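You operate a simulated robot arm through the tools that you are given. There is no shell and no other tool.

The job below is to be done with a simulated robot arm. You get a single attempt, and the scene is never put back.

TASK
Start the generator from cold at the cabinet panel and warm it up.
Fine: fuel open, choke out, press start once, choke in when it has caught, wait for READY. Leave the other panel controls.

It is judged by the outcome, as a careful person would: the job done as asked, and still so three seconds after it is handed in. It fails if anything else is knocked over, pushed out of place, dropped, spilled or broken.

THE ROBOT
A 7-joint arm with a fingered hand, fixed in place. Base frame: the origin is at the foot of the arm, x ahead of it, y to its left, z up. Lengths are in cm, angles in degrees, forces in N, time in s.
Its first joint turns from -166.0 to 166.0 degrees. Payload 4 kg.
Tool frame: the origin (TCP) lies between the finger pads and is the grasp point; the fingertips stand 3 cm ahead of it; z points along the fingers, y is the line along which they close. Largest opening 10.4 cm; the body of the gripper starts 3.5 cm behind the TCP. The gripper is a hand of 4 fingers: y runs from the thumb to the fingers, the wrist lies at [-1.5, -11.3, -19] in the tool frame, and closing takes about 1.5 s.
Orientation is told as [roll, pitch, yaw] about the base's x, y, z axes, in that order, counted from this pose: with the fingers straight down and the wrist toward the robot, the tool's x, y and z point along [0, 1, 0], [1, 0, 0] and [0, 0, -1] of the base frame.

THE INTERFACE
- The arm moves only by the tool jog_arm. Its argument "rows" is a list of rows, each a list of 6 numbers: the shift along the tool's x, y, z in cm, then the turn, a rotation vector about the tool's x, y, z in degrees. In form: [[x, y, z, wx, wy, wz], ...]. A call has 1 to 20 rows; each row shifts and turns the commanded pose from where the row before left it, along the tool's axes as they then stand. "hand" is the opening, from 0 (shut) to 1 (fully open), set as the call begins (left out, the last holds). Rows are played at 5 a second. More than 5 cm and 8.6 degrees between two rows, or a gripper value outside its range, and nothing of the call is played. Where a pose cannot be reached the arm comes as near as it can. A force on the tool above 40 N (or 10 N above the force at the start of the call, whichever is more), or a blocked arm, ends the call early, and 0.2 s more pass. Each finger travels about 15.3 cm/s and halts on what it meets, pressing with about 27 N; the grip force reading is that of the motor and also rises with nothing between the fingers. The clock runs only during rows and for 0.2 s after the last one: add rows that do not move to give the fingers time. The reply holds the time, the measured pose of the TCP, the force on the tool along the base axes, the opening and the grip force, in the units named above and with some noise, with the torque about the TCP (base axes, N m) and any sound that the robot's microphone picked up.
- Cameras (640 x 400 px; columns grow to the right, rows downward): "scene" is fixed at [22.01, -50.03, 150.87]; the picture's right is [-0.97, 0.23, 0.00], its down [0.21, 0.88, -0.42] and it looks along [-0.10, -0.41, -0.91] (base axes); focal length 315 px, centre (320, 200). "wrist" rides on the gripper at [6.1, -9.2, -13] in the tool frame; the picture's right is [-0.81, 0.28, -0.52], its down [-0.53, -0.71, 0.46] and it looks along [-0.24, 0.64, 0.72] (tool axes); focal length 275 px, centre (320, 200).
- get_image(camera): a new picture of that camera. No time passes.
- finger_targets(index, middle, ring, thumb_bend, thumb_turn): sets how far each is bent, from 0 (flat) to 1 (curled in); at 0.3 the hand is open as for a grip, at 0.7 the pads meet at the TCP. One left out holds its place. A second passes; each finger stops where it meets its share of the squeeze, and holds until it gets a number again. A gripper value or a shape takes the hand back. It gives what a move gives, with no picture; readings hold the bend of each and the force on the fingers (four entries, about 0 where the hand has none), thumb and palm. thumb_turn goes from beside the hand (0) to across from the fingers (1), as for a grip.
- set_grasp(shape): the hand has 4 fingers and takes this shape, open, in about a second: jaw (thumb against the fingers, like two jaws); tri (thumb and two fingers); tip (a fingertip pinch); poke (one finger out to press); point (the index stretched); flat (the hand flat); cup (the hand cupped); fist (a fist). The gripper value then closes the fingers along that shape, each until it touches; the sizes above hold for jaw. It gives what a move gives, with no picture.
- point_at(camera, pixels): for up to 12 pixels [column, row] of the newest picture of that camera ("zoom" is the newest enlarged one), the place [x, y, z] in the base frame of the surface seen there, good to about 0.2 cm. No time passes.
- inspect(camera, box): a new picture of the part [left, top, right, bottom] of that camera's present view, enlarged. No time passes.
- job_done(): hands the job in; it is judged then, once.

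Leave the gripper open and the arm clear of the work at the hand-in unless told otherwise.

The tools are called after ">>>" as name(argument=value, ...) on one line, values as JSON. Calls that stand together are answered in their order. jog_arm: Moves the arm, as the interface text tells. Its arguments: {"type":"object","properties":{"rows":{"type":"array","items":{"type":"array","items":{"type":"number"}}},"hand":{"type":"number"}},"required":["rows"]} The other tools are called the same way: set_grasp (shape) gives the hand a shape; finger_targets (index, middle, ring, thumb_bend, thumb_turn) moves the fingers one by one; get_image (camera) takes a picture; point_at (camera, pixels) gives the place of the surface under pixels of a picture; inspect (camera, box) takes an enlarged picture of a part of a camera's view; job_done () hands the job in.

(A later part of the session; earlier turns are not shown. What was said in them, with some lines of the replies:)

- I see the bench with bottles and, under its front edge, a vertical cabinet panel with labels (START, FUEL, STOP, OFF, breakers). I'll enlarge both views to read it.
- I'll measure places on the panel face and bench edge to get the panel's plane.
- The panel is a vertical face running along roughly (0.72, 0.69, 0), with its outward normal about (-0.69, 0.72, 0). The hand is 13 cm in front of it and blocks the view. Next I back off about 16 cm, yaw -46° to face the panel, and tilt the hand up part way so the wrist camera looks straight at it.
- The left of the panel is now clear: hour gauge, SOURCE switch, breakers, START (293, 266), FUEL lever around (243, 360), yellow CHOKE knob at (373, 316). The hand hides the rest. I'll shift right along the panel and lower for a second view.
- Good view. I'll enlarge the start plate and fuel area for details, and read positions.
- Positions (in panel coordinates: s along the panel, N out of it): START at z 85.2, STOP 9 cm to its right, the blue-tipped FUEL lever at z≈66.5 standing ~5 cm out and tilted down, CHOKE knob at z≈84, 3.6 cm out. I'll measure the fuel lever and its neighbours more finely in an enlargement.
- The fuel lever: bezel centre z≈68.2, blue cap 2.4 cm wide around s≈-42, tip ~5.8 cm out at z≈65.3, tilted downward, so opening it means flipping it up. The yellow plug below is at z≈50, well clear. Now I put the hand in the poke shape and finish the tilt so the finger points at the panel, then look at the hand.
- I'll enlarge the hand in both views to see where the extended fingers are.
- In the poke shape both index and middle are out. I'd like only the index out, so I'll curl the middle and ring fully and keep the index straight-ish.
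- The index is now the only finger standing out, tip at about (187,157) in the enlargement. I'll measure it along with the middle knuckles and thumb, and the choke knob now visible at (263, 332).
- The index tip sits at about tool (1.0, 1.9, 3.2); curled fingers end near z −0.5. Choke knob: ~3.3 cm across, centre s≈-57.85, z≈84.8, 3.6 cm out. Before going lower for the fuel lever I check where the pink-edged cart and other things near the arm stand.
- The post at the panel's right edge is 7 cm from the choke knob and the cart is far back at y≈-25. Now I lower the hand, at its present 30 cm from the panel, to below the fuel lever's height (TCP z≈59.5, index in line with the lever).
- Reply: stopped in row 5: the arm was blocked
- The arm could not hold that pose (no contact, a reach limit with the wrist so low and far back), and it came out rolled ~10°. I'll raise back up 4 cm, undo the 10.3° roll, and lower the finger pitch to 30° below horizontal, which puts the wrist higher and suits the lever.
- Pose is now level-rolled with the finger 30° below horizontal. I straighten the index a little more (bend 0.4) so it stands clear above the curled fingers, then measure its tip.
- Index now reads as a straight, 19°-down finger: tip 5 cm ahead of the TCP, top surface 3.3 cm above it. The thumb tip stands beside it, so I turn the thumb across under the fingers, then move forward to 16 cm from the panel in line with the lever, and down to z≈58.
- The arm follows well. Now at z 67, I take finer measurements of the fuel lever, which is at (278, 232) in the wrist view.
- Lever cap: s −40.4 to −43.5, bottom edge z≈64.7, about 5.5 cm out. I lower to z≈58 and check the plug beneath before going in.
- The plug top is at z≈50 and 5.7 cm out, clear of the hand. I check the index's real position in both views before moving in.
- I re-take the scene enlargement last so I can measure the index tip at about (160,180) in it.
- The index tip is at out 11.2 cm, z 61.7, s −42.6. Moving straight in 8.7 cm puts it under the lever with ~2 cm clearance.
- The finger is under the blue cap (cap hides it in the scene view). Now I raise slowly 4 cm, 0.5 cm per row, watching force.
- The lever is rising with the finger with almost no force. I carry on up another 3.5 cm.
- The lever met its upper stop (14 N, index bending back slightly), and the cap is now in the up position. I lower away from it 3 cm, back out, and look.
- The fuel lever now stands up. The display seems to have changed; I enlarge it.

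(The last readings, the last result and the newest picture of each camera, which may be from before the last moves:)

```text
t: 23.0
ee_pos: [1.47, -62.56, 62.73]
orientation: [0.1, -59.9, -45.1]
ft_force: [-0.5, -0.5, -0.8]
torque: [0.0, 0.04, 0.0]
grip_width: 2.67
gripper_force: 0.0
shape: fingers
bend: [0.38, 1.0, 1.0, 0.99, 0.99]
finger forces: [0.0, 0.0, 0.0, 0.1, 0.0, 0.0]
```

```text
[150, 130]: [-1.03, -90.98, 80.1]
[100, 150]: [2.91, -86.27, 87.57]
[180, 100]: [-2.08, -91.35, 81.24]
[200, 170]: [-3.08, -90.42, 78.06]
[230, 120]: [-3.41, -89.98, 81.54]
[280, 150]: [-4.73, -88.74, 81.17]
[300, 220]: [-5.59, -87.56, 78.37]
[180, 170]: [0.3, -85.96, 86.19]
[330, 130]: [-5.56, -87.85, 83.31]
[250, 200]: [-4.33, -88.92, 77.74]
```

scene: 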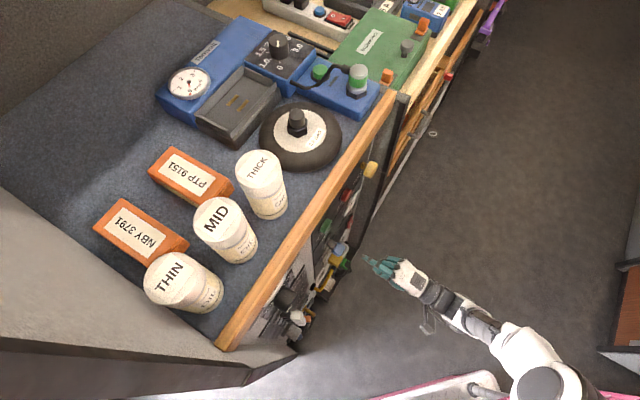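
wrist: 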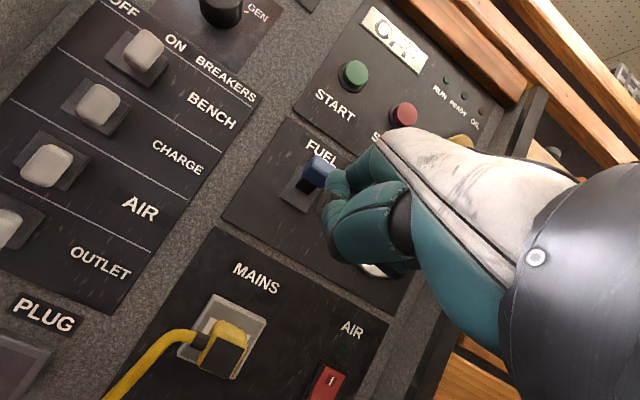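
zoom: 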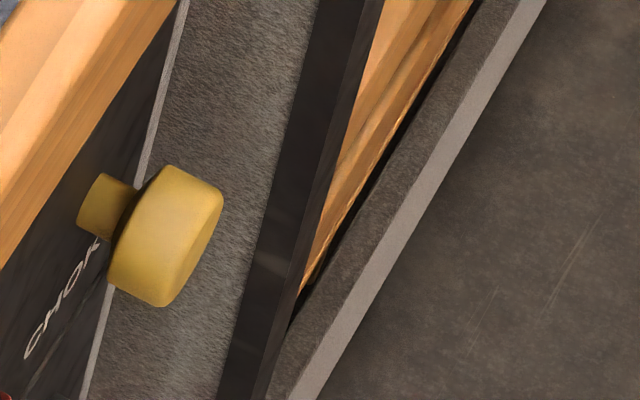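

Fuel is open (the display just glares at this angle). The choke knob is a mushroom: a cap ~3.3 cm wide on a thinner stem. Next: rise to z≈84.8 and right to the choke, then pitch the hand level, all at ~18 cm from the panel, and take the tri grip shape.

>>> jog_arm(rows=[[-2.2, 2.72, -1.57, 0, 0, 0], [-2.2, 2.72, -1.57, 0, 0, 0], [-2.2, 2.72, -1.57, 0, 0, 0], [-2.2, 2.72, -1.57, 0, 0, 0], [-2.2, 2.72, -1.57, 0, 0, 0], [-2.2, 2.72, -1.57, 0, 0, 0], [-2.2, 2.72, -1.57, 0, 0, 0], [0, 0, 0, 0, 0, 0]])

>>> set_grasp(shape="tri")

>>> jog_arm(rows=[[0, 0, 0, -6, 0, 0], [0, 0, 0, -6, 0, 0], [0, 0, 0, -6, 0, 0], [0, 0, 0, 0, 0, 0]])

>>> get_image(camera="wrist")

>>> inspect(camera="scene", box=[340, 120, 560, 280])

```text
t: 24.8
ee_pos: [-10.49, -72.39, 84.5]
orientation: [0.6, -60.1, -46.4]
ft_force: [-0.1, -0.3, 0.2]
torque: [0.01, 0.0, 0.02]
grip_width: 2.67
gripper_force: 0.0
shape: fingers
bend: [0.38, 1.0, 1.0, 0.99, 0.99]
finger forces: [0.0, 0.0, 0.0, 0.0, 0.0, 0.0]
```

```text
t: 25.7
ee_pos: [-10.43, -72.51, 84.58]
orientation: [0.6, -60.1, -46.4]
ft_force: [-0.2, 0.6, -0.1]
torque: [0.02, 0.0, 0.01]
grip_width: 10.38
gripper_force: 0.0
shape: tri
bend: [0.3, 0.3, 0.99, 0.3, 0.98]
finger forces: [0.0, 0.0, 0.1, 0.0, 0.0, 0.1]
```

```text
t: 26.7
ee_pos: [-10.62, -72.46, 84.4]
orientation: [1.5, -78.1, -47.5]
ft_force: [-0.2, -0.9, 0.5]
torque: [0.0, -0.03, -0.02]
grip_width: 10.36
gripper_force: 0.1
shape: tri
bend: [0.3, 0.3, 0.99, 0.3, 0.98]
finger forces: [0.1, 0.0, 0.0, 0.0, 0.0, 0.0]
```

```text
taken
```

wrist: 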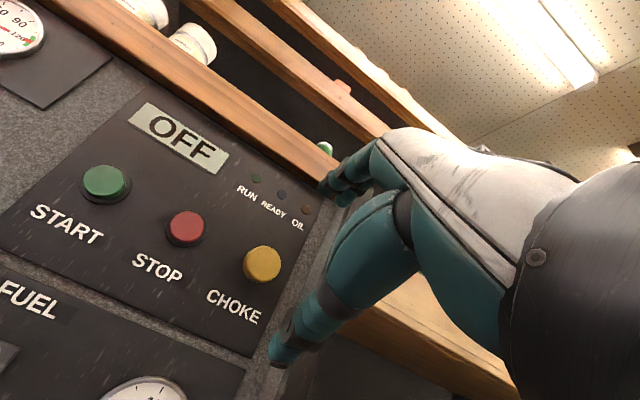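

```text
2.50 times, centred on (450, 200) of scene
```

zoom: 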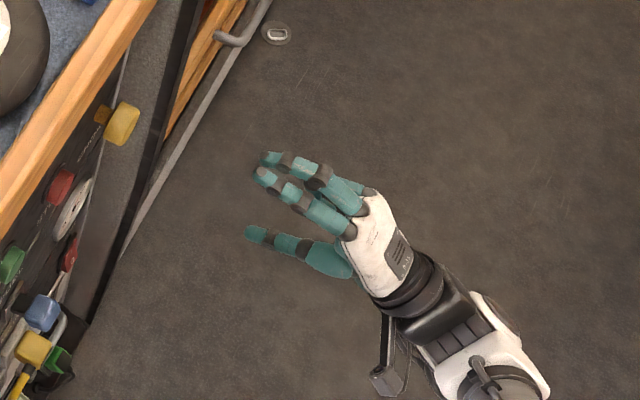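

The tri shape is ready and pointing at the panel (12° below level). The display reads OFF, lamps dark. I re-measure the choke knob at (262, 263) from here.

>>> inspect(camera="wrist", box=[220, 220, 310, 300])

>>> point_at(camera="zoom", pixels=[[300, 180], [180, 220], [400, 210], [300, 120], [280, 300], [390, 290], [200, 140], [390, 150], [330, 320]])

>>> inspect(camera="scene", box=[340, 140, 420, 200])

>>> point_at(camera="zoom", pixels=[[190, 150], [230, 200], [270, 180], [260, 220], [220, 250], [200, 200], [290, 140], [240, 150]])

```text
5.00 times, centred on (265, 260) of wrist
```

zoom: 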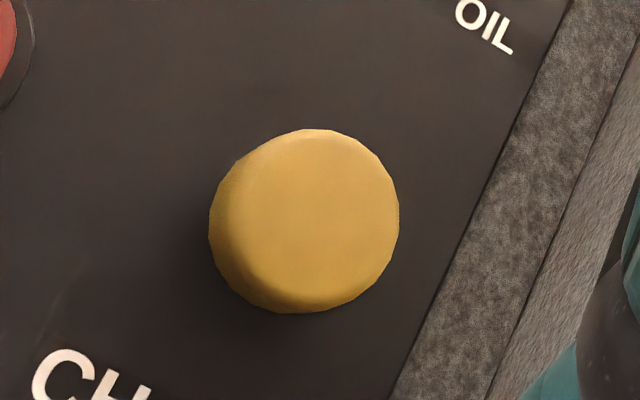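

```text
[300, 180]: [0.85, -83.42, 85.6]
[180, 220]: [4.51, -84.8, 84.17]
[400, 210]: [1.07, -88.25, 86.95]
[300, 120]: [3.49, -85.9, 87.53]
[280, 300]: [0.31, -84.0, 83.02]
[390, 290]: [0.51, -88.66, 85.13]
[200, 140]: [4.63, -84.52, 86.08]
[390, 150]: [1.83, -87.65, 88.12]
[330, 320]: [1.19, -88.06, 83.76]
```

```text
6.67 times, centred on (380, 170) of scene
```

zoom: 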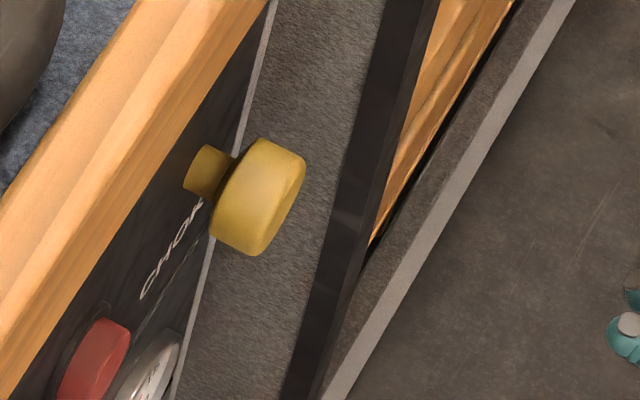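

```text
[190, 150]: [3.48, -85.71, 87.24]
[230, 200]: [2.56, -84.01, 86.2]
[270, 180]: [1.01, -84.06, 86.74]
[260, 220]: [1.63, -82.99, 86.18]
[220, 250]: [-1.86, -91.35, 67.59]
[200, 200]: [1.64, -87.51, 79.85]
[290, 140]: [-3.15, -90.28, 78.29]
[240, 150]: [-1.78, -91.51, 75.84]
```

Knob cap: centre s≈-57.8, z≈84.85, ~3.5 cm across, from ~1.7 to 3.6 cm out, on a stem. I pitch 8° more (almost level) and approach with the open tri hand to 9 cm first.

>>> jog_arm(rows=[[0, 0, 0, -8, 0, 0], [0.03, 0.37, 3.38, 0, 0, 0], [0.03, 0.37, 3.38, 0, 0, 0], [0.03, 0.37, 3.38, 0, 0, 0], [0, 0, 0, 0, 0, 0]], hand=1)

>>> get_image(camera="wrist")

>>> inspect(camera="scene", box=[320, 110, 500, 240])

```text
t: 27.9
ee_pos: [-3.48, -79.63, 84.79]
orientation: [4.0, -86.1, -49.8]
ft_force: [0.2, -1.0, 0.6]
torque: [-0.03, 0.01, -0.01]
grip_width: 10.39
gripper_force: 0.1
shape: tri
bend: [0.3, 0.3, 0.99, 0.3, 0.98]
finger forces: [0.1, 0.0, 0.1, 0.0, 0.1, 0.1]
```

```text
taken
```

wrist: 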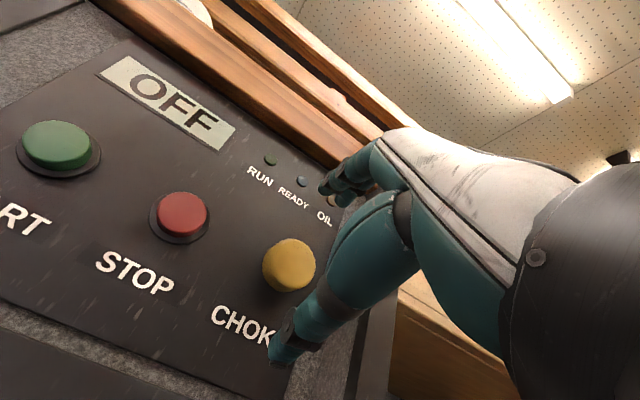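

```text
3.08 times, centred on (410, 175) of scene
```

zoom: 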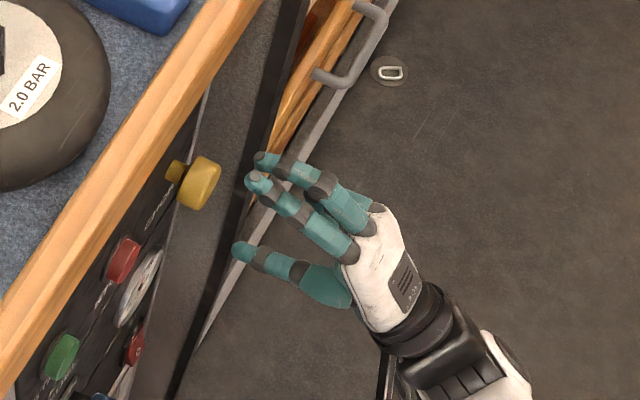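

The TCP is in line with the knob, 9.3 cm out. I check that fingertips and thumb straddle it.

>>> point_at(camera="zoom", pixels=[[240, 250], [255, 178], [262, 160], [275, 190], [200, 185], [265, 258]])

```text
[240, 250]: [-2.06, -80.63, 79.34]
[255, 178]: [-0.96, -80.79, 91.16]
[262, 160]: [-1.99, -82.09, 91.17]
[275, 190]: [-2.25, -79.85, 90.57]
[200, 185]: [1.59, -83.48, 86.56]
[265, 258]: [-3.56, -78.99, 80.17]
```

Index and middle tips are at s −56.8/−58.4 above, thumb at −57.5 below: nicely centred on the knob. Move in 5.1 cm.

>>> jog_arm(rows=[[0, 0.1, 1.7, 0, 0, 0], [0, 0.1, 1.7, 0, 0, 0], [0, 0.1, 1.7, 0, 0, 0], [0, 0, 0, 0, 0, 0]])

>>> get_image(camera="wrist")

>>> inspect(camera="scene", box=[320, 110, 500, 240])

```text
t: 28.9
ee_pos: [0.23, -83.45, 84.58]
orientation: [4.1, -86.1, -50.0]
ft_force: [0.1, -0.4, 0.5]
torque: [0.04, 0.01, -0.03]
grip_width: 10.36
gripper_force: 0.1
shape: tri
bend: [0.3, 0.3, 0.99, 0.3, 0.98]
finger forces: [0.1, 0.0, 0.1, 0.0, 0.0, 0.0]
```

```text
taken
```

wrist: 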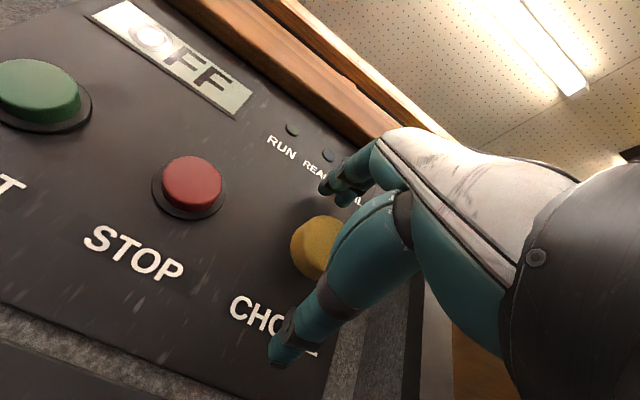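

```text
3.08 times, centred on (410, 175) of scene
```

zoom: 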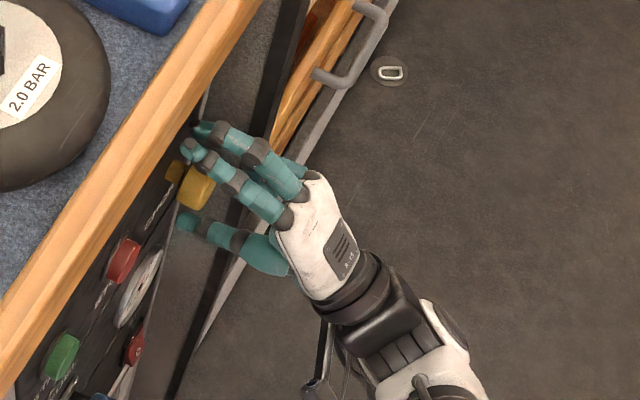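

TCP is 4.0 cm out, knob between the fingers. Now I close the hand on it and hold.

>>> jog_arm(rows=[[0, 0, 0, 0, 0, 0], [0, 0, 0, 0, 0, 0], [0, 0, 0, 0, 0, 0], [0, 0, 0, 0, 0, 0], [0, 0, 0, 0, 0, 0], [0, 0, 0, 0, 0, 0], [0, 0, 0, 0, 0, 0], [0, 0, 0, 0, 0, 0]], hand=0)

>>> inspect(camera="scene", box=[340, 120, 440, 200])

>>> inspect(camera="wrist", box=[220, 120, 420, 320])

```text
t: 30.7
ee_pos: [0.15, -83.55, 84.71]
orientation: [4.1, -85.9, -50.1]
ft_force: [2.7, 0.2, 0.0]
torque: [0.16, 0.07, 0.02]
grip_width: 3.22
gripper_force: 26.9
shape: tri
bend: [0.74, 0.5, 1.0, 0.75, 1.0]
finger forces: [11.8, 11.9, 0.0, 0.0, 24.2, 0.1]
```

```text
5.00 times, centred on (390, 160) of scene
```

zoom: 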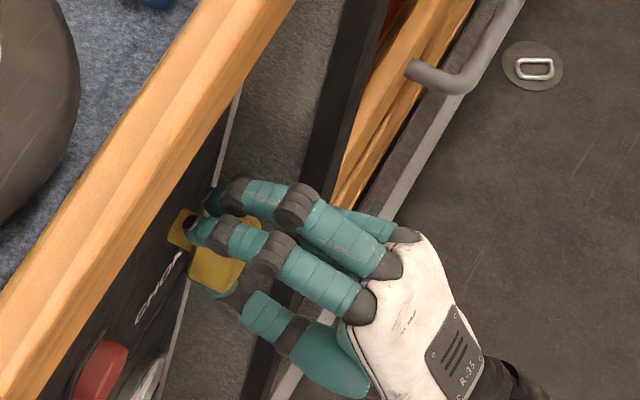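

```text
2.00 times, centred on (320, 220) of wrist
```

zoom: 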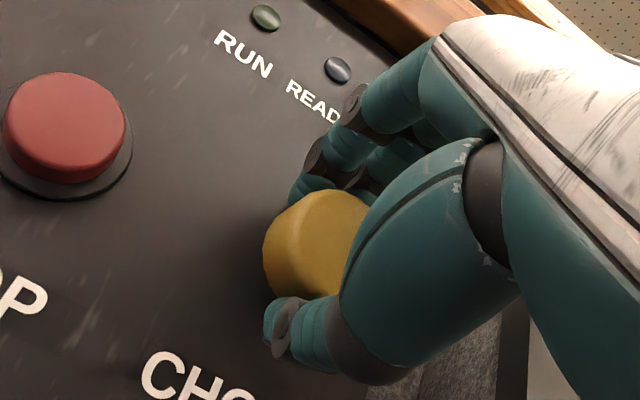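

The knob is held (27 N grip, index/middle 12 N each, thumb 24 N). Now I pull straight out, 0.4 cm per row.

>>> jog_arm(rows=[[0, -0.03, -0.4, 0, 0, 0], [0, -0.03, -0.4, 0, 0, 0], [0, -0.03, -0.4, 0, 0, 0], [0, -0.03, -0.4, 0, 0, 0], [0, -0.03, -0.4, 0, 0, 0], [0, 0, 0, 0, 0, 0]])

>>> inspect(camera="scene", box=[340, 120, 440, 200])

>>> inspect(camera="wrist", box=[220, 120, 420, 320])

```text
t: 32.1
ee_pos: [-1.33, -81.98, 84.82]
orientation: [4.0, -86.0, -50.1]
ft_force: [1.0, 2.8, -2.3]
torque: [0.18, 0.15, -0.02]
grip_width: 3.19
gripper_force: 26.5
shape: tri
bend: [0.74, 0.51, 1.0, 0.75, 1.0]
finger forces: [11.2, 11.2, 0.0, 0.0, 26.0, 0.0]
```

```text
5.00 times, centred on (390, 160) of scene
```

zoom: 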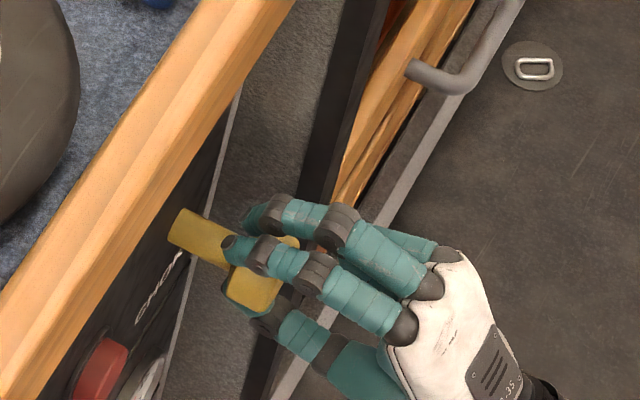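

```text
2.00 times, centred on (320, 220) of wrist
```

zoom: 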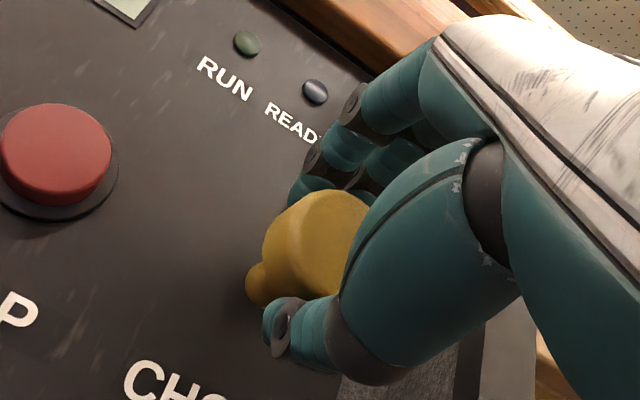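

The choke stem is sliding out easily (2 cm so far). I keep pulling to find its stop.

>>> jog_arm(rows=[[0, -0.03, -0.4, 0, 0, 0], [0, -0.03, -0.4, 0, 0, 0], [0, -0.03, -0.4, 0, 0, 0], [0, 0, 0, 0, 0, 0]])

>>> inspect(camera="scene", box=[340, 120, 440, 200])

```text
t: 33.1
ee_pos: [-1.7, -81.29, 84.61]
orientation: [4.4, -86.0, -50.2]
ft_force: [23.9, -21.3, -1.5]
torque: [-0.01, 0.01, 0.07]
grip_width: 2.95
gripper_force: 27.3
shape: tri
bend: [0.74, 0.5, 1.0, 0.75, 1.0]
finger forces: [11.3, 11.6, 0.0, 0.0, 21.5, 0.0]
```

```text
5.00 times, centred on (390, 160) of scene
```

zoom: 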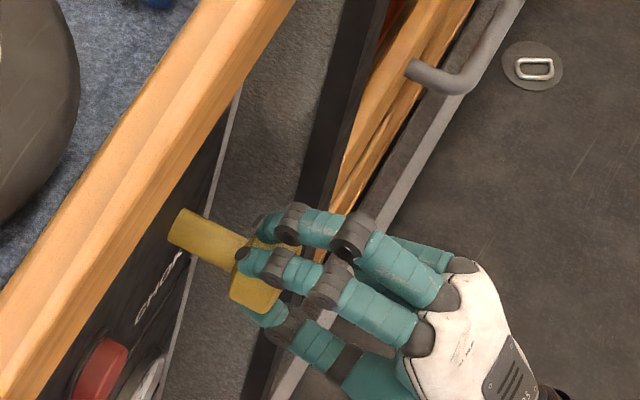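

It hit the end stop (32 N along the pull): choke is fully out, about 2.9 cm of travel. I ease off 0.25 cm and open the hand.

>>> jog_arm(rows=[[0, 0.0, 0.25, 0, 0, 0], [0, 0, 0, 0, 0, 0]])

>>> jog_arm(rows=[[0, 0, 0, 0, 0, 0], [0, 0, 0, 0, 0, 0], [0, 0, 0, 0, 0, 0], [0, 0, 0, 0, 0, 0], [0, 0, 0, 0, 0, 0], [0, 0, 0, 0, 0, 0]], hand=1)

>>> inspect(camera="scene", box=[340, 120, 440, 200])

>>> get_image(camera="wrist")

```text
t: 33.7
ee_pos: [-1.75, -81.39, 84.64]
orientation: [4.1, -86.0, -50.0]
ft_force: [21.8, -11.4, -0.5]
torque: [-0.09, 0.05, 0.17]
grip_width: 2.98
gripper_force: 26.8
shape: tri
bend: [0.74, 0.51, 1.0, 0.75, 1.0]
finger forces: [12.9, 10.7, 0.0, 0.0, 22.5, 0.0]
```

```text
t: 35.1
ee_pos: [-1.96, -81.32, 84.86]
orientation: [4.2, -86.1, -50.0]
ft_force: [-1.0, 0.7, 0.0]
torque: [0.01, -0.02, 0.0]
grip_width: 10.37
gripper_force: 0.1
shape: tri
bend: [0.3, 0.3, 0.99, 0.3, 0.98]
finger forces: [0.0, 0.0, 0.1, 0.0, 0.0, 0.0]
```

```text
5.00 times, centred on (390, 160) of scene
```

zoom: 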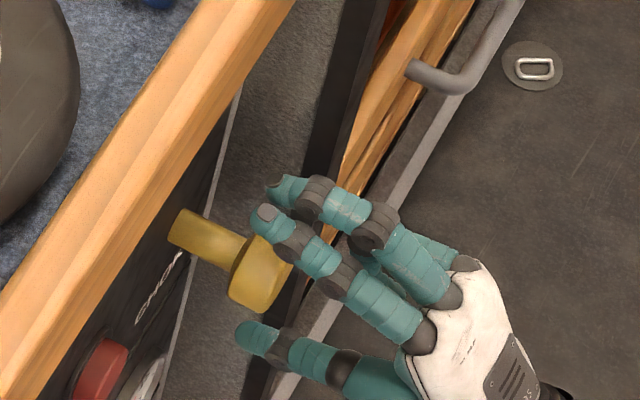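

```text
taken
```

wrist: 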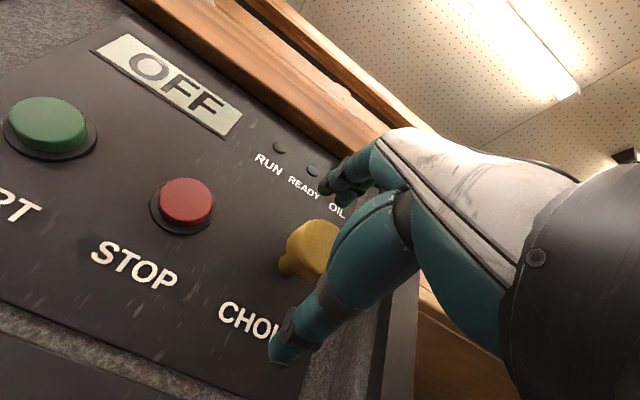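

The choke stays out. I back straight off 11 cm, then shape the hand to index-only for pressing START.

>>> jog_arm(rows=[[0, -0.2, -2.75, 0, 0, 0], [0, -0.2, -2.75, 0, 0, 0], [0, -0.2, -2.75, 0, 0, 0], [0, -0.2, -2.75, 0, 0, 0], [0, 0, 0, 0, 0, 0]])

>>> finger_targets(index=0.6, middle=1.0, ring=1.0, thumb_bend=1.0, thumb_turn=0.5)

>>> get_image(camera="wrist")

>>> inspect(camera="scene", box=[320, 120, 500, 240])

```text
t: 36.3
ee_pos: [-9.69, -73.43, 84.62]
orientation: [4.3, -86.1, -50.1]
ft_force: [0.2, 0.5, 1.0]
torque: [0.0, -0.01, 0.01]
grip_width: 10.37
gripper_force: 0.0
shape: tri
bend: [0.3, 0.3, 0.99, 0.3, 0.98]
finger forces: [0.0, 0.0, 0.0, 0.1, 0.0, 0.0]
```

```text
t: 37.3
ee_pos: [-9.7, -73.45, 84.74]
orientation: [4.1, -86.2, -50.0]
ft_force: [0.6, -0.4, -0.4]
torque: [0.0, 0.0, -0.01]
grip_width: 3.87
gripper_force: 0.1
shape: fingers
bend: [0.6, 1.0, 1.0, 1.0, 0.51]
finger forces: [0.0, 0.0, 0.0, 0.0, 0.0, 0.1]
```

```text
taken
```

wrist: 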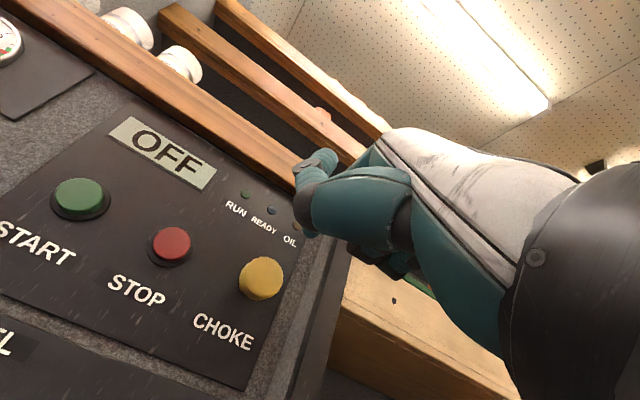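

```text
3.33 times, centred on (410, 180) of scene
```

zoom: 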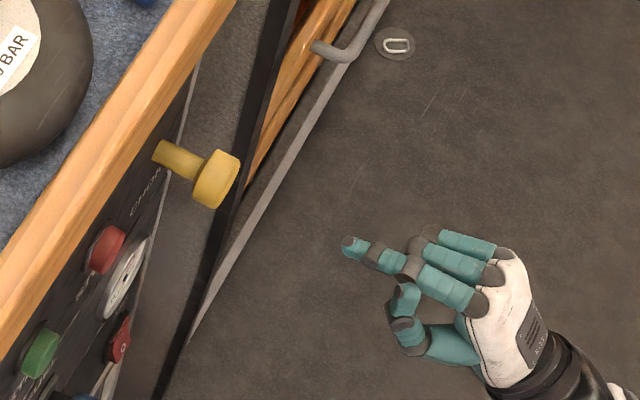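

The choke is out and the index is ready, tip at (347,245) in the enlargement. I measure the tip, the choke knob face, and the START button again.

>>> point_at(camera="zoom", pixels=[[345, 243], [352, 247], [380, 258], [410, 268], [405, 335], [405, 295], [220, 180], [235, 170], [215, 205], [225, 152]])

>>> point_at(camera="wrist", pixels=[[77, 195], [60, 195], [95, 192], [80, 182], [75, 205], [263, 275], [250, 280], [275, 275]])

```text
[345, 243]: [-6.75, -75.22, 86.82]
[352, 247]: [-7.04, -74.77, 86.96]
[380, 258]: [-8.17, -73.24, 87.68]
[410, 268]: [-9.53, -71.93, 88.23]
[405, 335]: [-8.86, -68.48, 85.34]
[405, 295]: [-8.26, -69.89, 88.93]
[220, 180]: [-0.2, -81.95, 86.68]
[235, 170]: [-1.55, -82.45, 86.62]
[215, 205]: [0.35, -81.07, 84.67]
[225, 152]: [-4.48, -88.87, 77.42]
```

```text
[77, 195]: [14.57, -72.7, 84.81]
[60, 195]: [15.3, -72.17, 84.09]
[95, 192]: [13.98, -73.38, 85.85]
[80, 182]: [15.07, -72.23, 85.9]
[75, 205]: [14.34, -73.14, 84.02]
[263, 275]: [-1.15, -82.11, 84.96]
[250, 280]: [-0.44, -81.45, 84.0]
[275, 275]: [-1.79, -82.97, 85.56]
```

START centre: s −40.0, z ≈84.95, face 1.75 cm out. Index tip: s −57.1, z≈86.2 (centre), 14.75 cm out. Shift 17.1 cm left and 1.25 down, then forward to ~3.5 cm from the panel.

>>> jog_arm(rows=[[4.275, -0.31, 0, 0, 0, 0], [4.275, -0.31, 0, 0, 0, 0], [4.275, -0.31, 0, 0, 0, 0], [4.275, -0.31, 0, 0, 0, 0], [0, 0.2, 3.5, 0, 0, 0], [0, 0.2, 3.5, 0, 0, 0], [0, 0.15, 2.0, 0, 0, 0], [0, 0, 0, 0, 0, 0]])

>>> get_image(camera="wrist")

>>> inspect(camera="scene", box=[280, 160, 440, 280])

```text
t: 39.1
ee_pos: [9.08, -67.8, 83.5]
orientation: [3.9, -86.1, -49.9]
ft_force: [0.6, -0.2, 0.7]
torque: [0.0, -0.01, 0.01]
grip_width: 3.89
gripper_force: 0.1
shape: fingers
bend: [0.6, 1.0, 1.0, 1.0, 0.51]
finger forces: [0.0, 0.0, 0.1, 0.0, 0.0, 0.0]
```

```text
taken
```

wrist: 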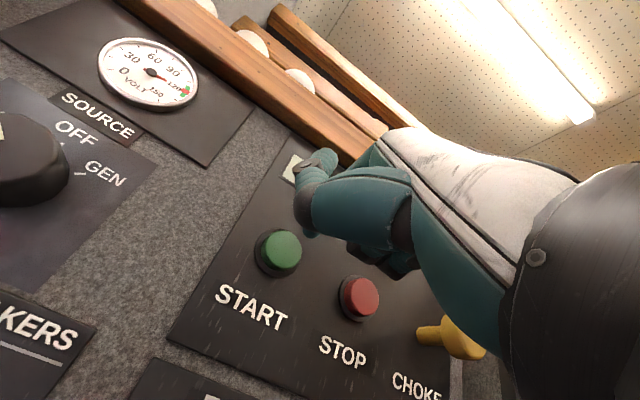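

```text
3.33 times, centred on (360, 220) of scene
```

zoom: 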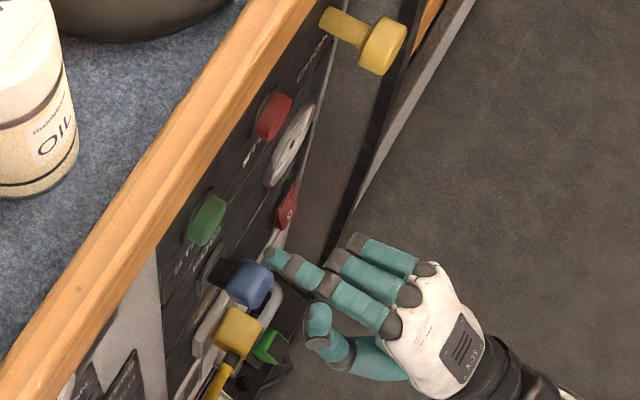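

Index tip at (268, 253) in the enlargement; measure it before pressing.

>>> point_at(camera="zoom", pixels=[[267, 253], [272, 256], [295, 270], [210, 218], [205, 200], [222, 215]])

```text
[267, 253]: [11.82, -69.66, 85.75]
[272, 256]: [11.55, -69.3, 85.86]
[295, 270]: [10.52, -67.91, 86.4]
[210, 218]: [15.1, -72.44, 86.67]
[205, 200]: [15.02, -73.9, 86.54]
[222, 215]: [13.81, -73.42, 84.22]
```

Tip is at s −39.9, z≈85.1, 5.8 cm out: on line with START (s −40.0, z≈85.0). I move in 3 cm, then press in small steps.

>>> jog_arm(rows=[[-0.1, 0.1, 1.5, 0, 0, 0], [0, 0.1, 1.5, 0, 0, 0], [0, 0, 0, 0, 0, 0]])

>>> jog_arm(rows=[[0, 0.02, 0.3, 0, 0, 0], [0, 0.02, 0.3, 0, 0, 0], [0, 0.02, 0.3, 0, 0, 0], [0, 0.02, 0.3, 0, 0, 0], [0, 0.02, 0.3, 0, 0, 0]])

>>> get_image(camera="wrist")

>>> inspect(camera="scene", box=[280, 160, 440, 280])

```text
t: 39.9
ee_pos: [10.95, -70.04, 83.54]
orientation: [4.3, -86.1, -50.2]
ft_force: [0.9, -0.3, 0.1]
torque: [-0.01, 0.03, -0.03]
grip_width: 3.9
gripper_force: 0.0
shape: fingers
bend: [0.6, 1.0, 1.0, 1.0, 0.51]
finger forces: [0.1, 0.0, 0.0, 0.0, 0.1, 0.0]
```

```text
t: 41.1
ee_pos: [11.95, -71.18, 83.42]
orientation: [4.1, -86.1, -50.0]
ft_force: [-7.1, 9.6, 2.4]
torque: [-0.2, -0.19, 0.22]
grip_width: 3.88
gripper_force: 5.9
shape: fingers
bend: [0.61, 1.0, 1.0, 1.0, 0.51]
finger forces: [12.0, 0.0, 0.1, 0.0, 0.0, 0.0]
heard: click
```

```text
taken
```

wrist: 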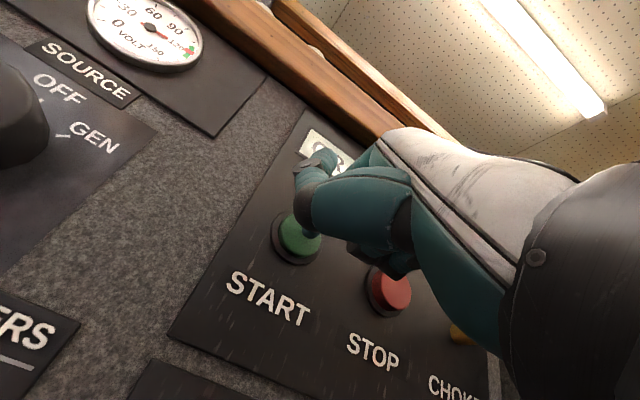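

```text
3.33 times, centred on (360, 220) of scene
```

zoom: 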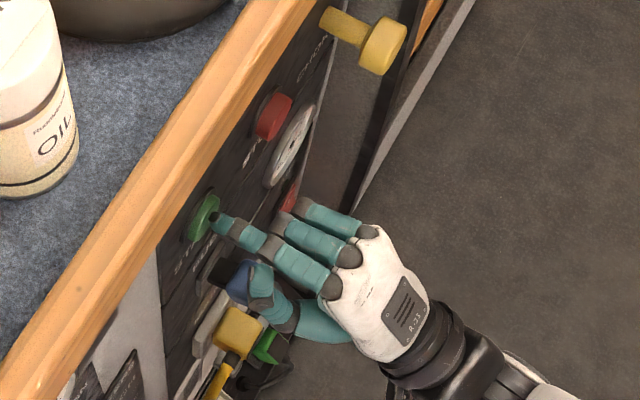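

Heard a click with 12 N on the button, and the display seems to have changed. I enlarge it.

>>> inspect(camera="wrist", box=[270, 100, 400, 200])

```text
4.00 times, centred on (335, 150) of wrist
```

zoom: 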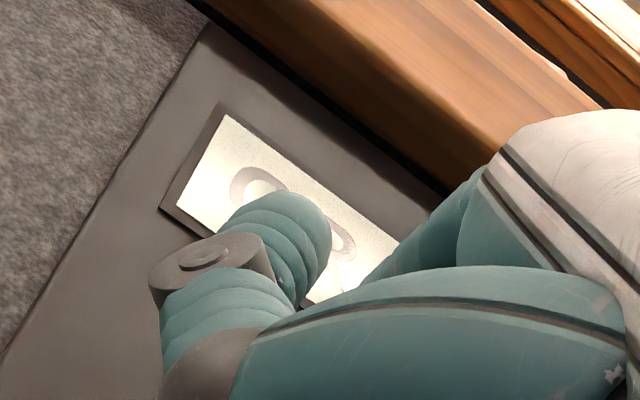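

The display is half hidden by glare and the finger. I hold the button for under a second, listening.

>>> jog_arm(rows=[[0, 0, 0, 0, 0, 0], [0, 0, 0, 0, 0, 0]])

>>> inspect(camera="wrist", box=[270, 100, 400, 200])

```text
t: 41.7
ee_pos: [11.94, -71.12, 83.4]
orientation: [4.0, -86.1, -49.9]
ft_force: [-10.3, 14.2, 2.8]
torque: [-0.32, -0.22, 0.28]
grip_width: 3.86
gripper_force: 8.6
shape: fingers
bend: [0.61, 1.0, 1.0, 1.0, 0.51]
finger forces: [17.3, 0.0, 0.1, 0.0, 0.0, 0.0]
```

```text
4.00 times, centred on (335, 150) of wrist
```

zoom: 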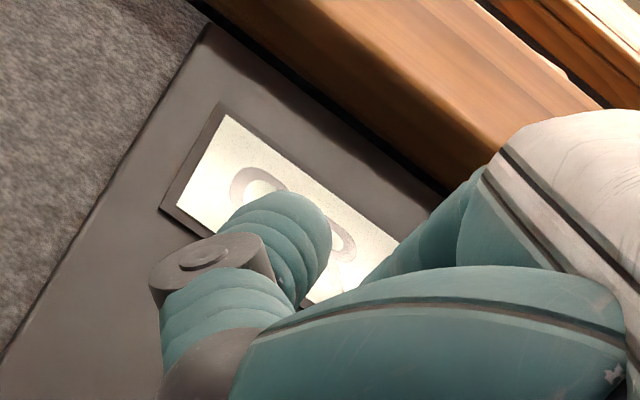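

The press is clearly registered (click). I release by backing straight out 8 cm, then slide right to stand in front of the choke knob, from where the camera also sees the display and lamps.

>>> jog_arm(rows=[[0, -0.2, -4.0, 0, 0, 0], [0, -0.3, -4.2, 0, 0, 0], [-4.45, -0.05, 0, 0, 0, 0], [-4.45, -0.05, 0, 0, 0, 0], [-4.45, -0.05, 0, 0, 0, 0], [-4.45, -0.05, 0, 0, 0, 0]])

>>> get_image(camera="wrist")

>>> inspect(camera="scene", box=[320, 120, 480, 240])

```text
t: 43.1
ee_pos: [-6.61, -77.75, 83.27]
orientation: [5.5, -86.1, -51.4]
ft_force: [0.8, -0.1, 0.5]
torque: [-0.05, 0.04, 0.04]
grip_width: 3.91
gripper_force: 0.0
shape: fingers
bend: [0.6, 1.0, 1.0, 1.0, 0.51]
finger forces: [0.1, 0.1, 0.0, 0.0, 0.0, 0.0]
```

```text
taken
```

wrist: 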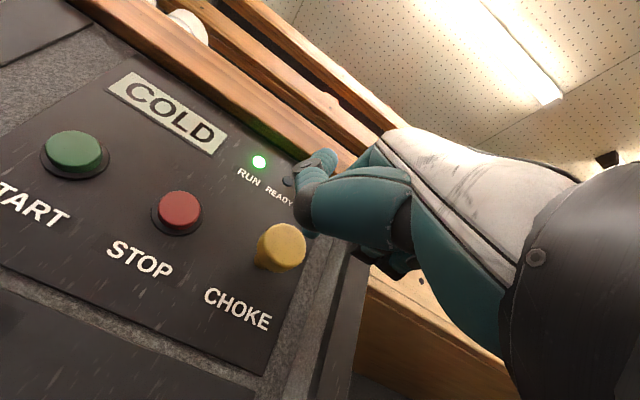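

```text
3.33 times, centred on (400, 180) of scene
```

zoom: 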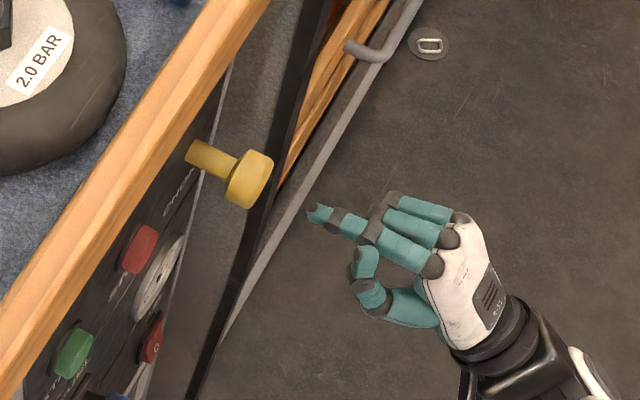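

The RUN lamp is lit and the display reads COLD: the engine has caught. Now the choke goes in. I check the tip and knob alignment.

>>> point_at(camera="zoom", pixels=[[311, 213], [318, 216], [345, 225], [265, 175], [250, 205], [240, 165], [262, 158]])

>>> point_at(camera="wrist", pixels=[[285, 243], [270, 245], [298, 240], [283, 228], [282, 260]])

```text
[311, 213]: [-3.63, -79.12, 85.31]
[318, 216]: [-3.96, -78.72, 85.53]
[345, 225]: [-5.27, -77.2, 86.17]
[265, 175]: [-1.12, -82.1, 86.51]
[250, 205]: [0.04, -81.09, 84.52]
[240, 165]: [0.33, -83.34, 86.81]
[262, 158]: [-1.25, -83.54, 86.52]
```

```text
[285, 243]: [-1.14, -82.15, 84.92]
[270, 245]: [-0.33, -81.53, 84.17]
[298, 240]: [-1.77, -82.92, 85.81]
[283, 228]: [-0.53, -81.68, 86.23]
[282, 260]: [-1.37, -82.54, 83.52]
```

Tip s −57.6, z≈84.7, 9.7 cm out; knob face centre s −57.9, z 84.9, 5.9 cm out. Aligned. I go in and push the knob about 2.4 cm back.

>>> jog_arm(rows=[[-0.3, 0.2, 1.7, 0, 0, 0], [0, 0.1, 1.7, 0, 0, 0], [0, 0.03, 0.4, 0, 0, 0], [0, 0.03, 0.4, 0, 0, 0], [0, 0.03, 0.4, 0, 0, 0], [0, 0.03, 0.4, 0, 0, 0], [0, 0.03, 0.4, 0, 0, 0], [0, 0.03, 0.4, 0, 0, 0], [0, 0.03, 0.4, 0, 0, 0]])

>>> inspect(camera="scene", box=[320, 120, 480, 240])

>>> get_image(camera="wrist")

```text
t: 45.1
ee_pos: [-2.92, -82.14, 83.55]
orientation: [3.0, -86.3, -49.2]
ft_force: [-17.5, 30.1, 3.4]
torque: [-0.6, -0.49, 0.6]
grip_width: 3.86
gripper_force: 15.9
shape: fingers
bend: [0.61, 1.0, 1.0, 1.0, 0.51]
finger forces: [32.9, 0.0, 0.0, 0.0, 0.0, 0.1]
```

```text
3.33 times, centred on (400, 180) of scene
```

zoom: 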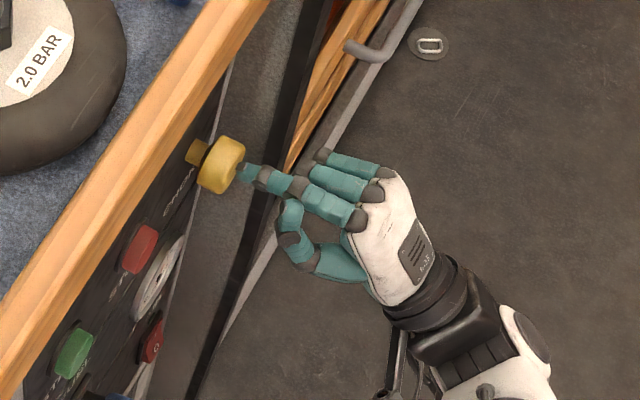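

```text
taken
```

wrist: 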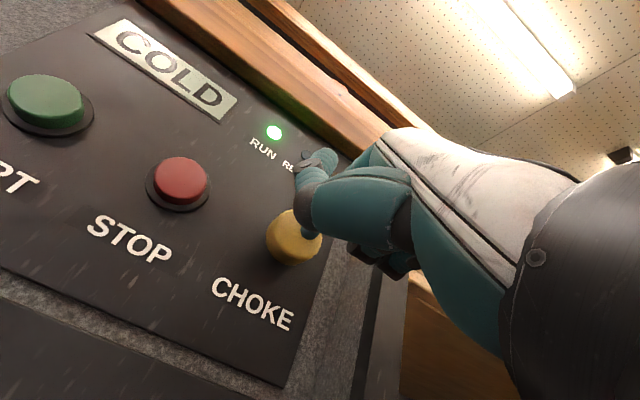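

The knob is in against its stop (35 N). I back out, and check the knob depth and display.

>>> jog_arm(rows=[[0, -0.1, -1.0, 0, 0, 0], [0, -0.2, -3.0, 0, 0, 0], [0, -0.3, -4.0, 0, 0, 0], [0, -0.3, -4.0, 0, 0, 0], [0, 0, 0, 0, 0, 0]])

>>> inspect(camera="scene", box=[320, 120, 480, 240])

>>> point_at(camera="zoom", pixels=[[235, 145], [225, 160], [210, 180], [240, 160], [195, 150]])

>>> get_image(camera="wrist")

```text
t: 46.3
ee_pos: [-10.88, -73.6, 83.4]
orientation: [4.3, -86.1, -50.2]
ft_force: [0.9, 0.6, 0.0]
torque: [0.0, 0.01, 0.01]
grip_width: 3.88
gripper_force: 0.0
shape: fingers
bend: [0.6, 1.0, 1.0, 1.0, 0.51]
finger forces: [0.0, 0.1, 0.0, 0.0, 0.0, 0.1]
```

```text
3.33 times, centred on (400, 180) of scene
```

zoom: 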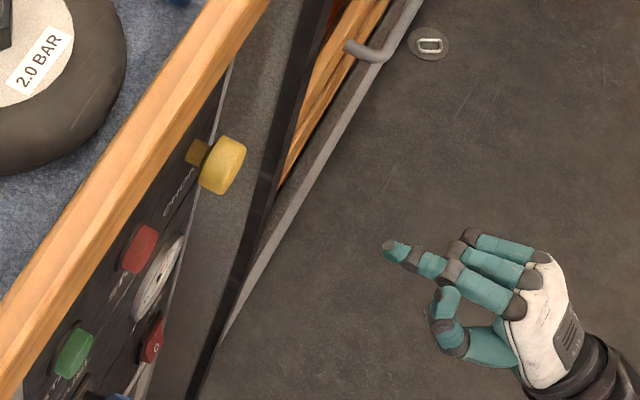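

```text
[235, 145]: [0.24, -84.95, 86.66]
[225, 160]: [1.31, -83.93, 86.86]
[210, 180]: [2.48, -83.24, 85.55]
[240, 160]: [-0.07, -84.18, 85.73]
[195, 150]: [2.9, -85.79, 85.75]
```

```text
taken
```

wrist: 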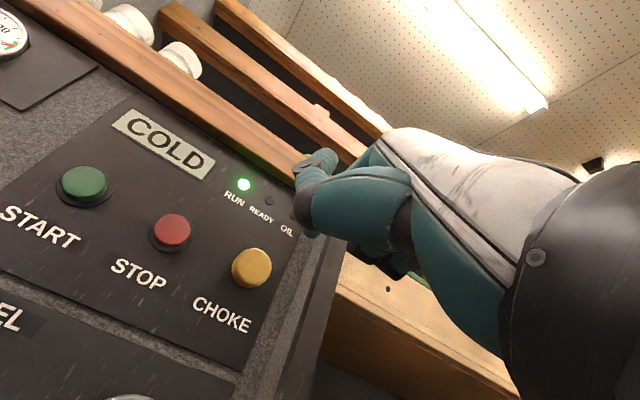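

The knob face is back at 3.66 cm out, as at the start: choke is in. RUN is lit, display still COLD. I open the hand (jaw) well clear of the panel and wait for READY.

>>> set_grasp(shape="jaw")

>>> jog_arm(rows=[[0, 0, 0, 0, 0, 0], [0, 0, 0, 0, 0, 0], [0, 0, 0, 0, 0, 0], [0, 0, 0, 0, 0, 0], [0, 0, 0, 0, 0, 0], [0, 0, 0, 0, 0, 0], [0, 0, 0, 0, 0, 0], [0, 0, 0, 0, 0, 0], [0, 0, 0, 0, 0, 0], [0, 0, 0, 0, 0, 0], [0, 0, 0, 0, 0, 0], [0, 0, 0, 0, 0, 0], [0, 0, 0, 0, 0, 0], [0, 0, 0, 0, 0, 0], [0, 0, 0, 0, 0, 0], [0, 0, 0, 0, 0, 0], [0, 0, 0, 0, 0, 0], [0, 0, 0, 0, 0, 0], [0, 0, 0, 0, 0, 0], [0, 0, 0, 0, 0, 0]], hand=1)

>>> get_image(camera="wrist")

```text
t: 47.2
ee_pos: [-10.72, -73.66, 83.19]
orientation: [4.0, -86.1, -50.1]
ft_force: [0.7, 0.0, 0.7]
torque: [-0.05, 0.02, 0.0]
grip_width: 10.36
gripper_force: 0.1
shape: jaw
bend: [0.3, 0.3, 0.3, 0.3, 0.97]
finger forces: [0.1, 0.1, 0.1, 0.0, 0.1, 0.1]
```

```text
t: 51.4
ee_pos: [-10.71, -73.56, 83.16]
orientation: [4.1, -86.2, -50.1]
ft_force: [-0.8, 0.3, -0.8]
torque: [-0.01, -0.02, -0.01]
grip_width: 10.39
gripper_force: 0.0
shape: jaw
bend: [0.3, 0.3, 0.3, 0.3, 0.97]
finger forces: [0.0, 0.0, 0.0, 0.0, 0.1, 0.0]
```

```text
taken
```

wrist: 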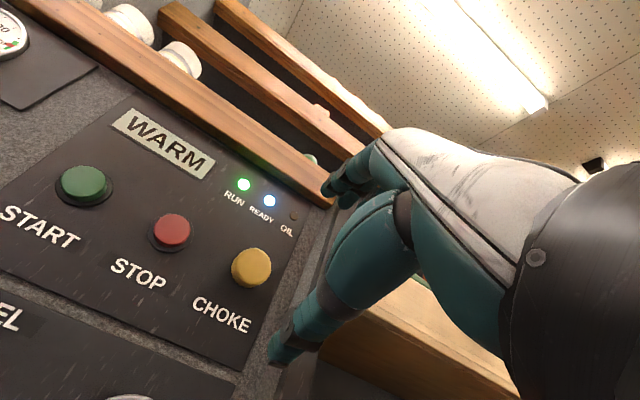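

The display reads WARM, and both RUN (green) and READY (blue) are lit, OIL dark. I back off a bit more, wait a moment, and check that all else is unchanged.

>>> jog_arm(rows=[[0, -0.3, -3.0, 0, 0, 0], [0, -0.3, -3.0, 0, 0, 0], [1.0, -0.3, -2.0, 4, 0, 0], [1.0, 0, 0, 6, 0, 0], [1.0, 0, 0, 6, 0, 0], [1.0, 0, 0, 6, 0, 0], [0, 0, 0, 6, 0, 0], [0, 0, 0, 0, 0, 0], [0, 0, 0, 0, 0, 0], [0, 0, 0, 0, 0, 0], [0, 0, 0, 0, 0, 0]])

>>> get_image(camera="wrist")

>>> get_image(camera="scene")

```text
t: 53.8
ee_pos: [-13.49, -65.08, 83.02]
orientation: [0.4, -58.1, -46.4]
ft_force: [-0.5, -0.9, 0.2]
torque: [-0.04, 0.01, -0.01]
grip_width: 10.4
gripper_force: 0.0
shape: jaw
bend: [0.3, 0.3, 0.3, 0.3, 0.98]
finger forces: [0.1, 0.0, 0.1, 0.1, 0.0, 0.0]
```

```text
taken
```

wrist: 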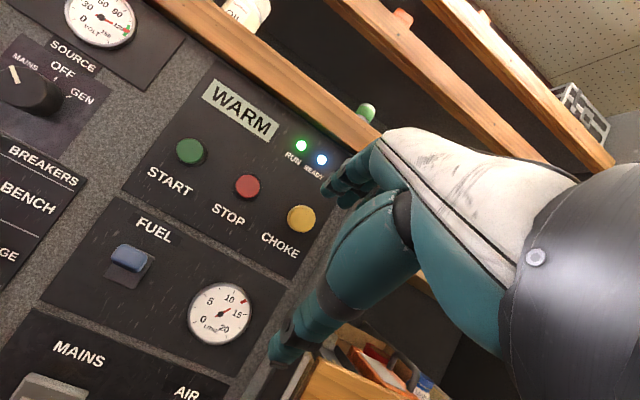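

```text
taken
```

scene: 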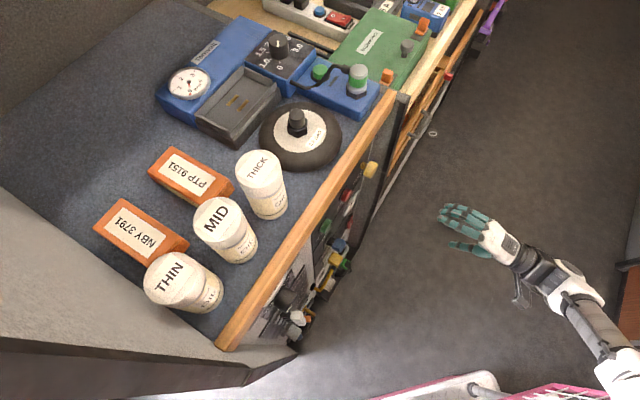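

Everything checks out: WARM with RUN and READY lit, fuel lever up, choke in, SOURCE still at MAINS, plug and breakers untouched, bench items in place, hand open and well clear. I hand the job in.

>>> job_done()

```text
The job is handed in.
```

The generator is running and warmed up. The display reads WARM, and the RUN and READY lamps are both lit.

- **Fuel:** I flipped the fuel lever up to its stop to open it.
- **Choke out:** I pulled the choke knob out fully, about 2.5 to 3 cm, and it stayed there.
- **Start:** I pressed START once, heard one click and held it for under a second. RUN lit and the display read COLD.
- **Choke in:** With the engine caught, I pushed the choke back to its starting position. READY came on within about five seconds.

I left the other panel controls alone. SOURCE is still at MAINS, the OIL lamp was dark, and nothing on the bench moved. At hand-in the hand was open and well clear of the panel.
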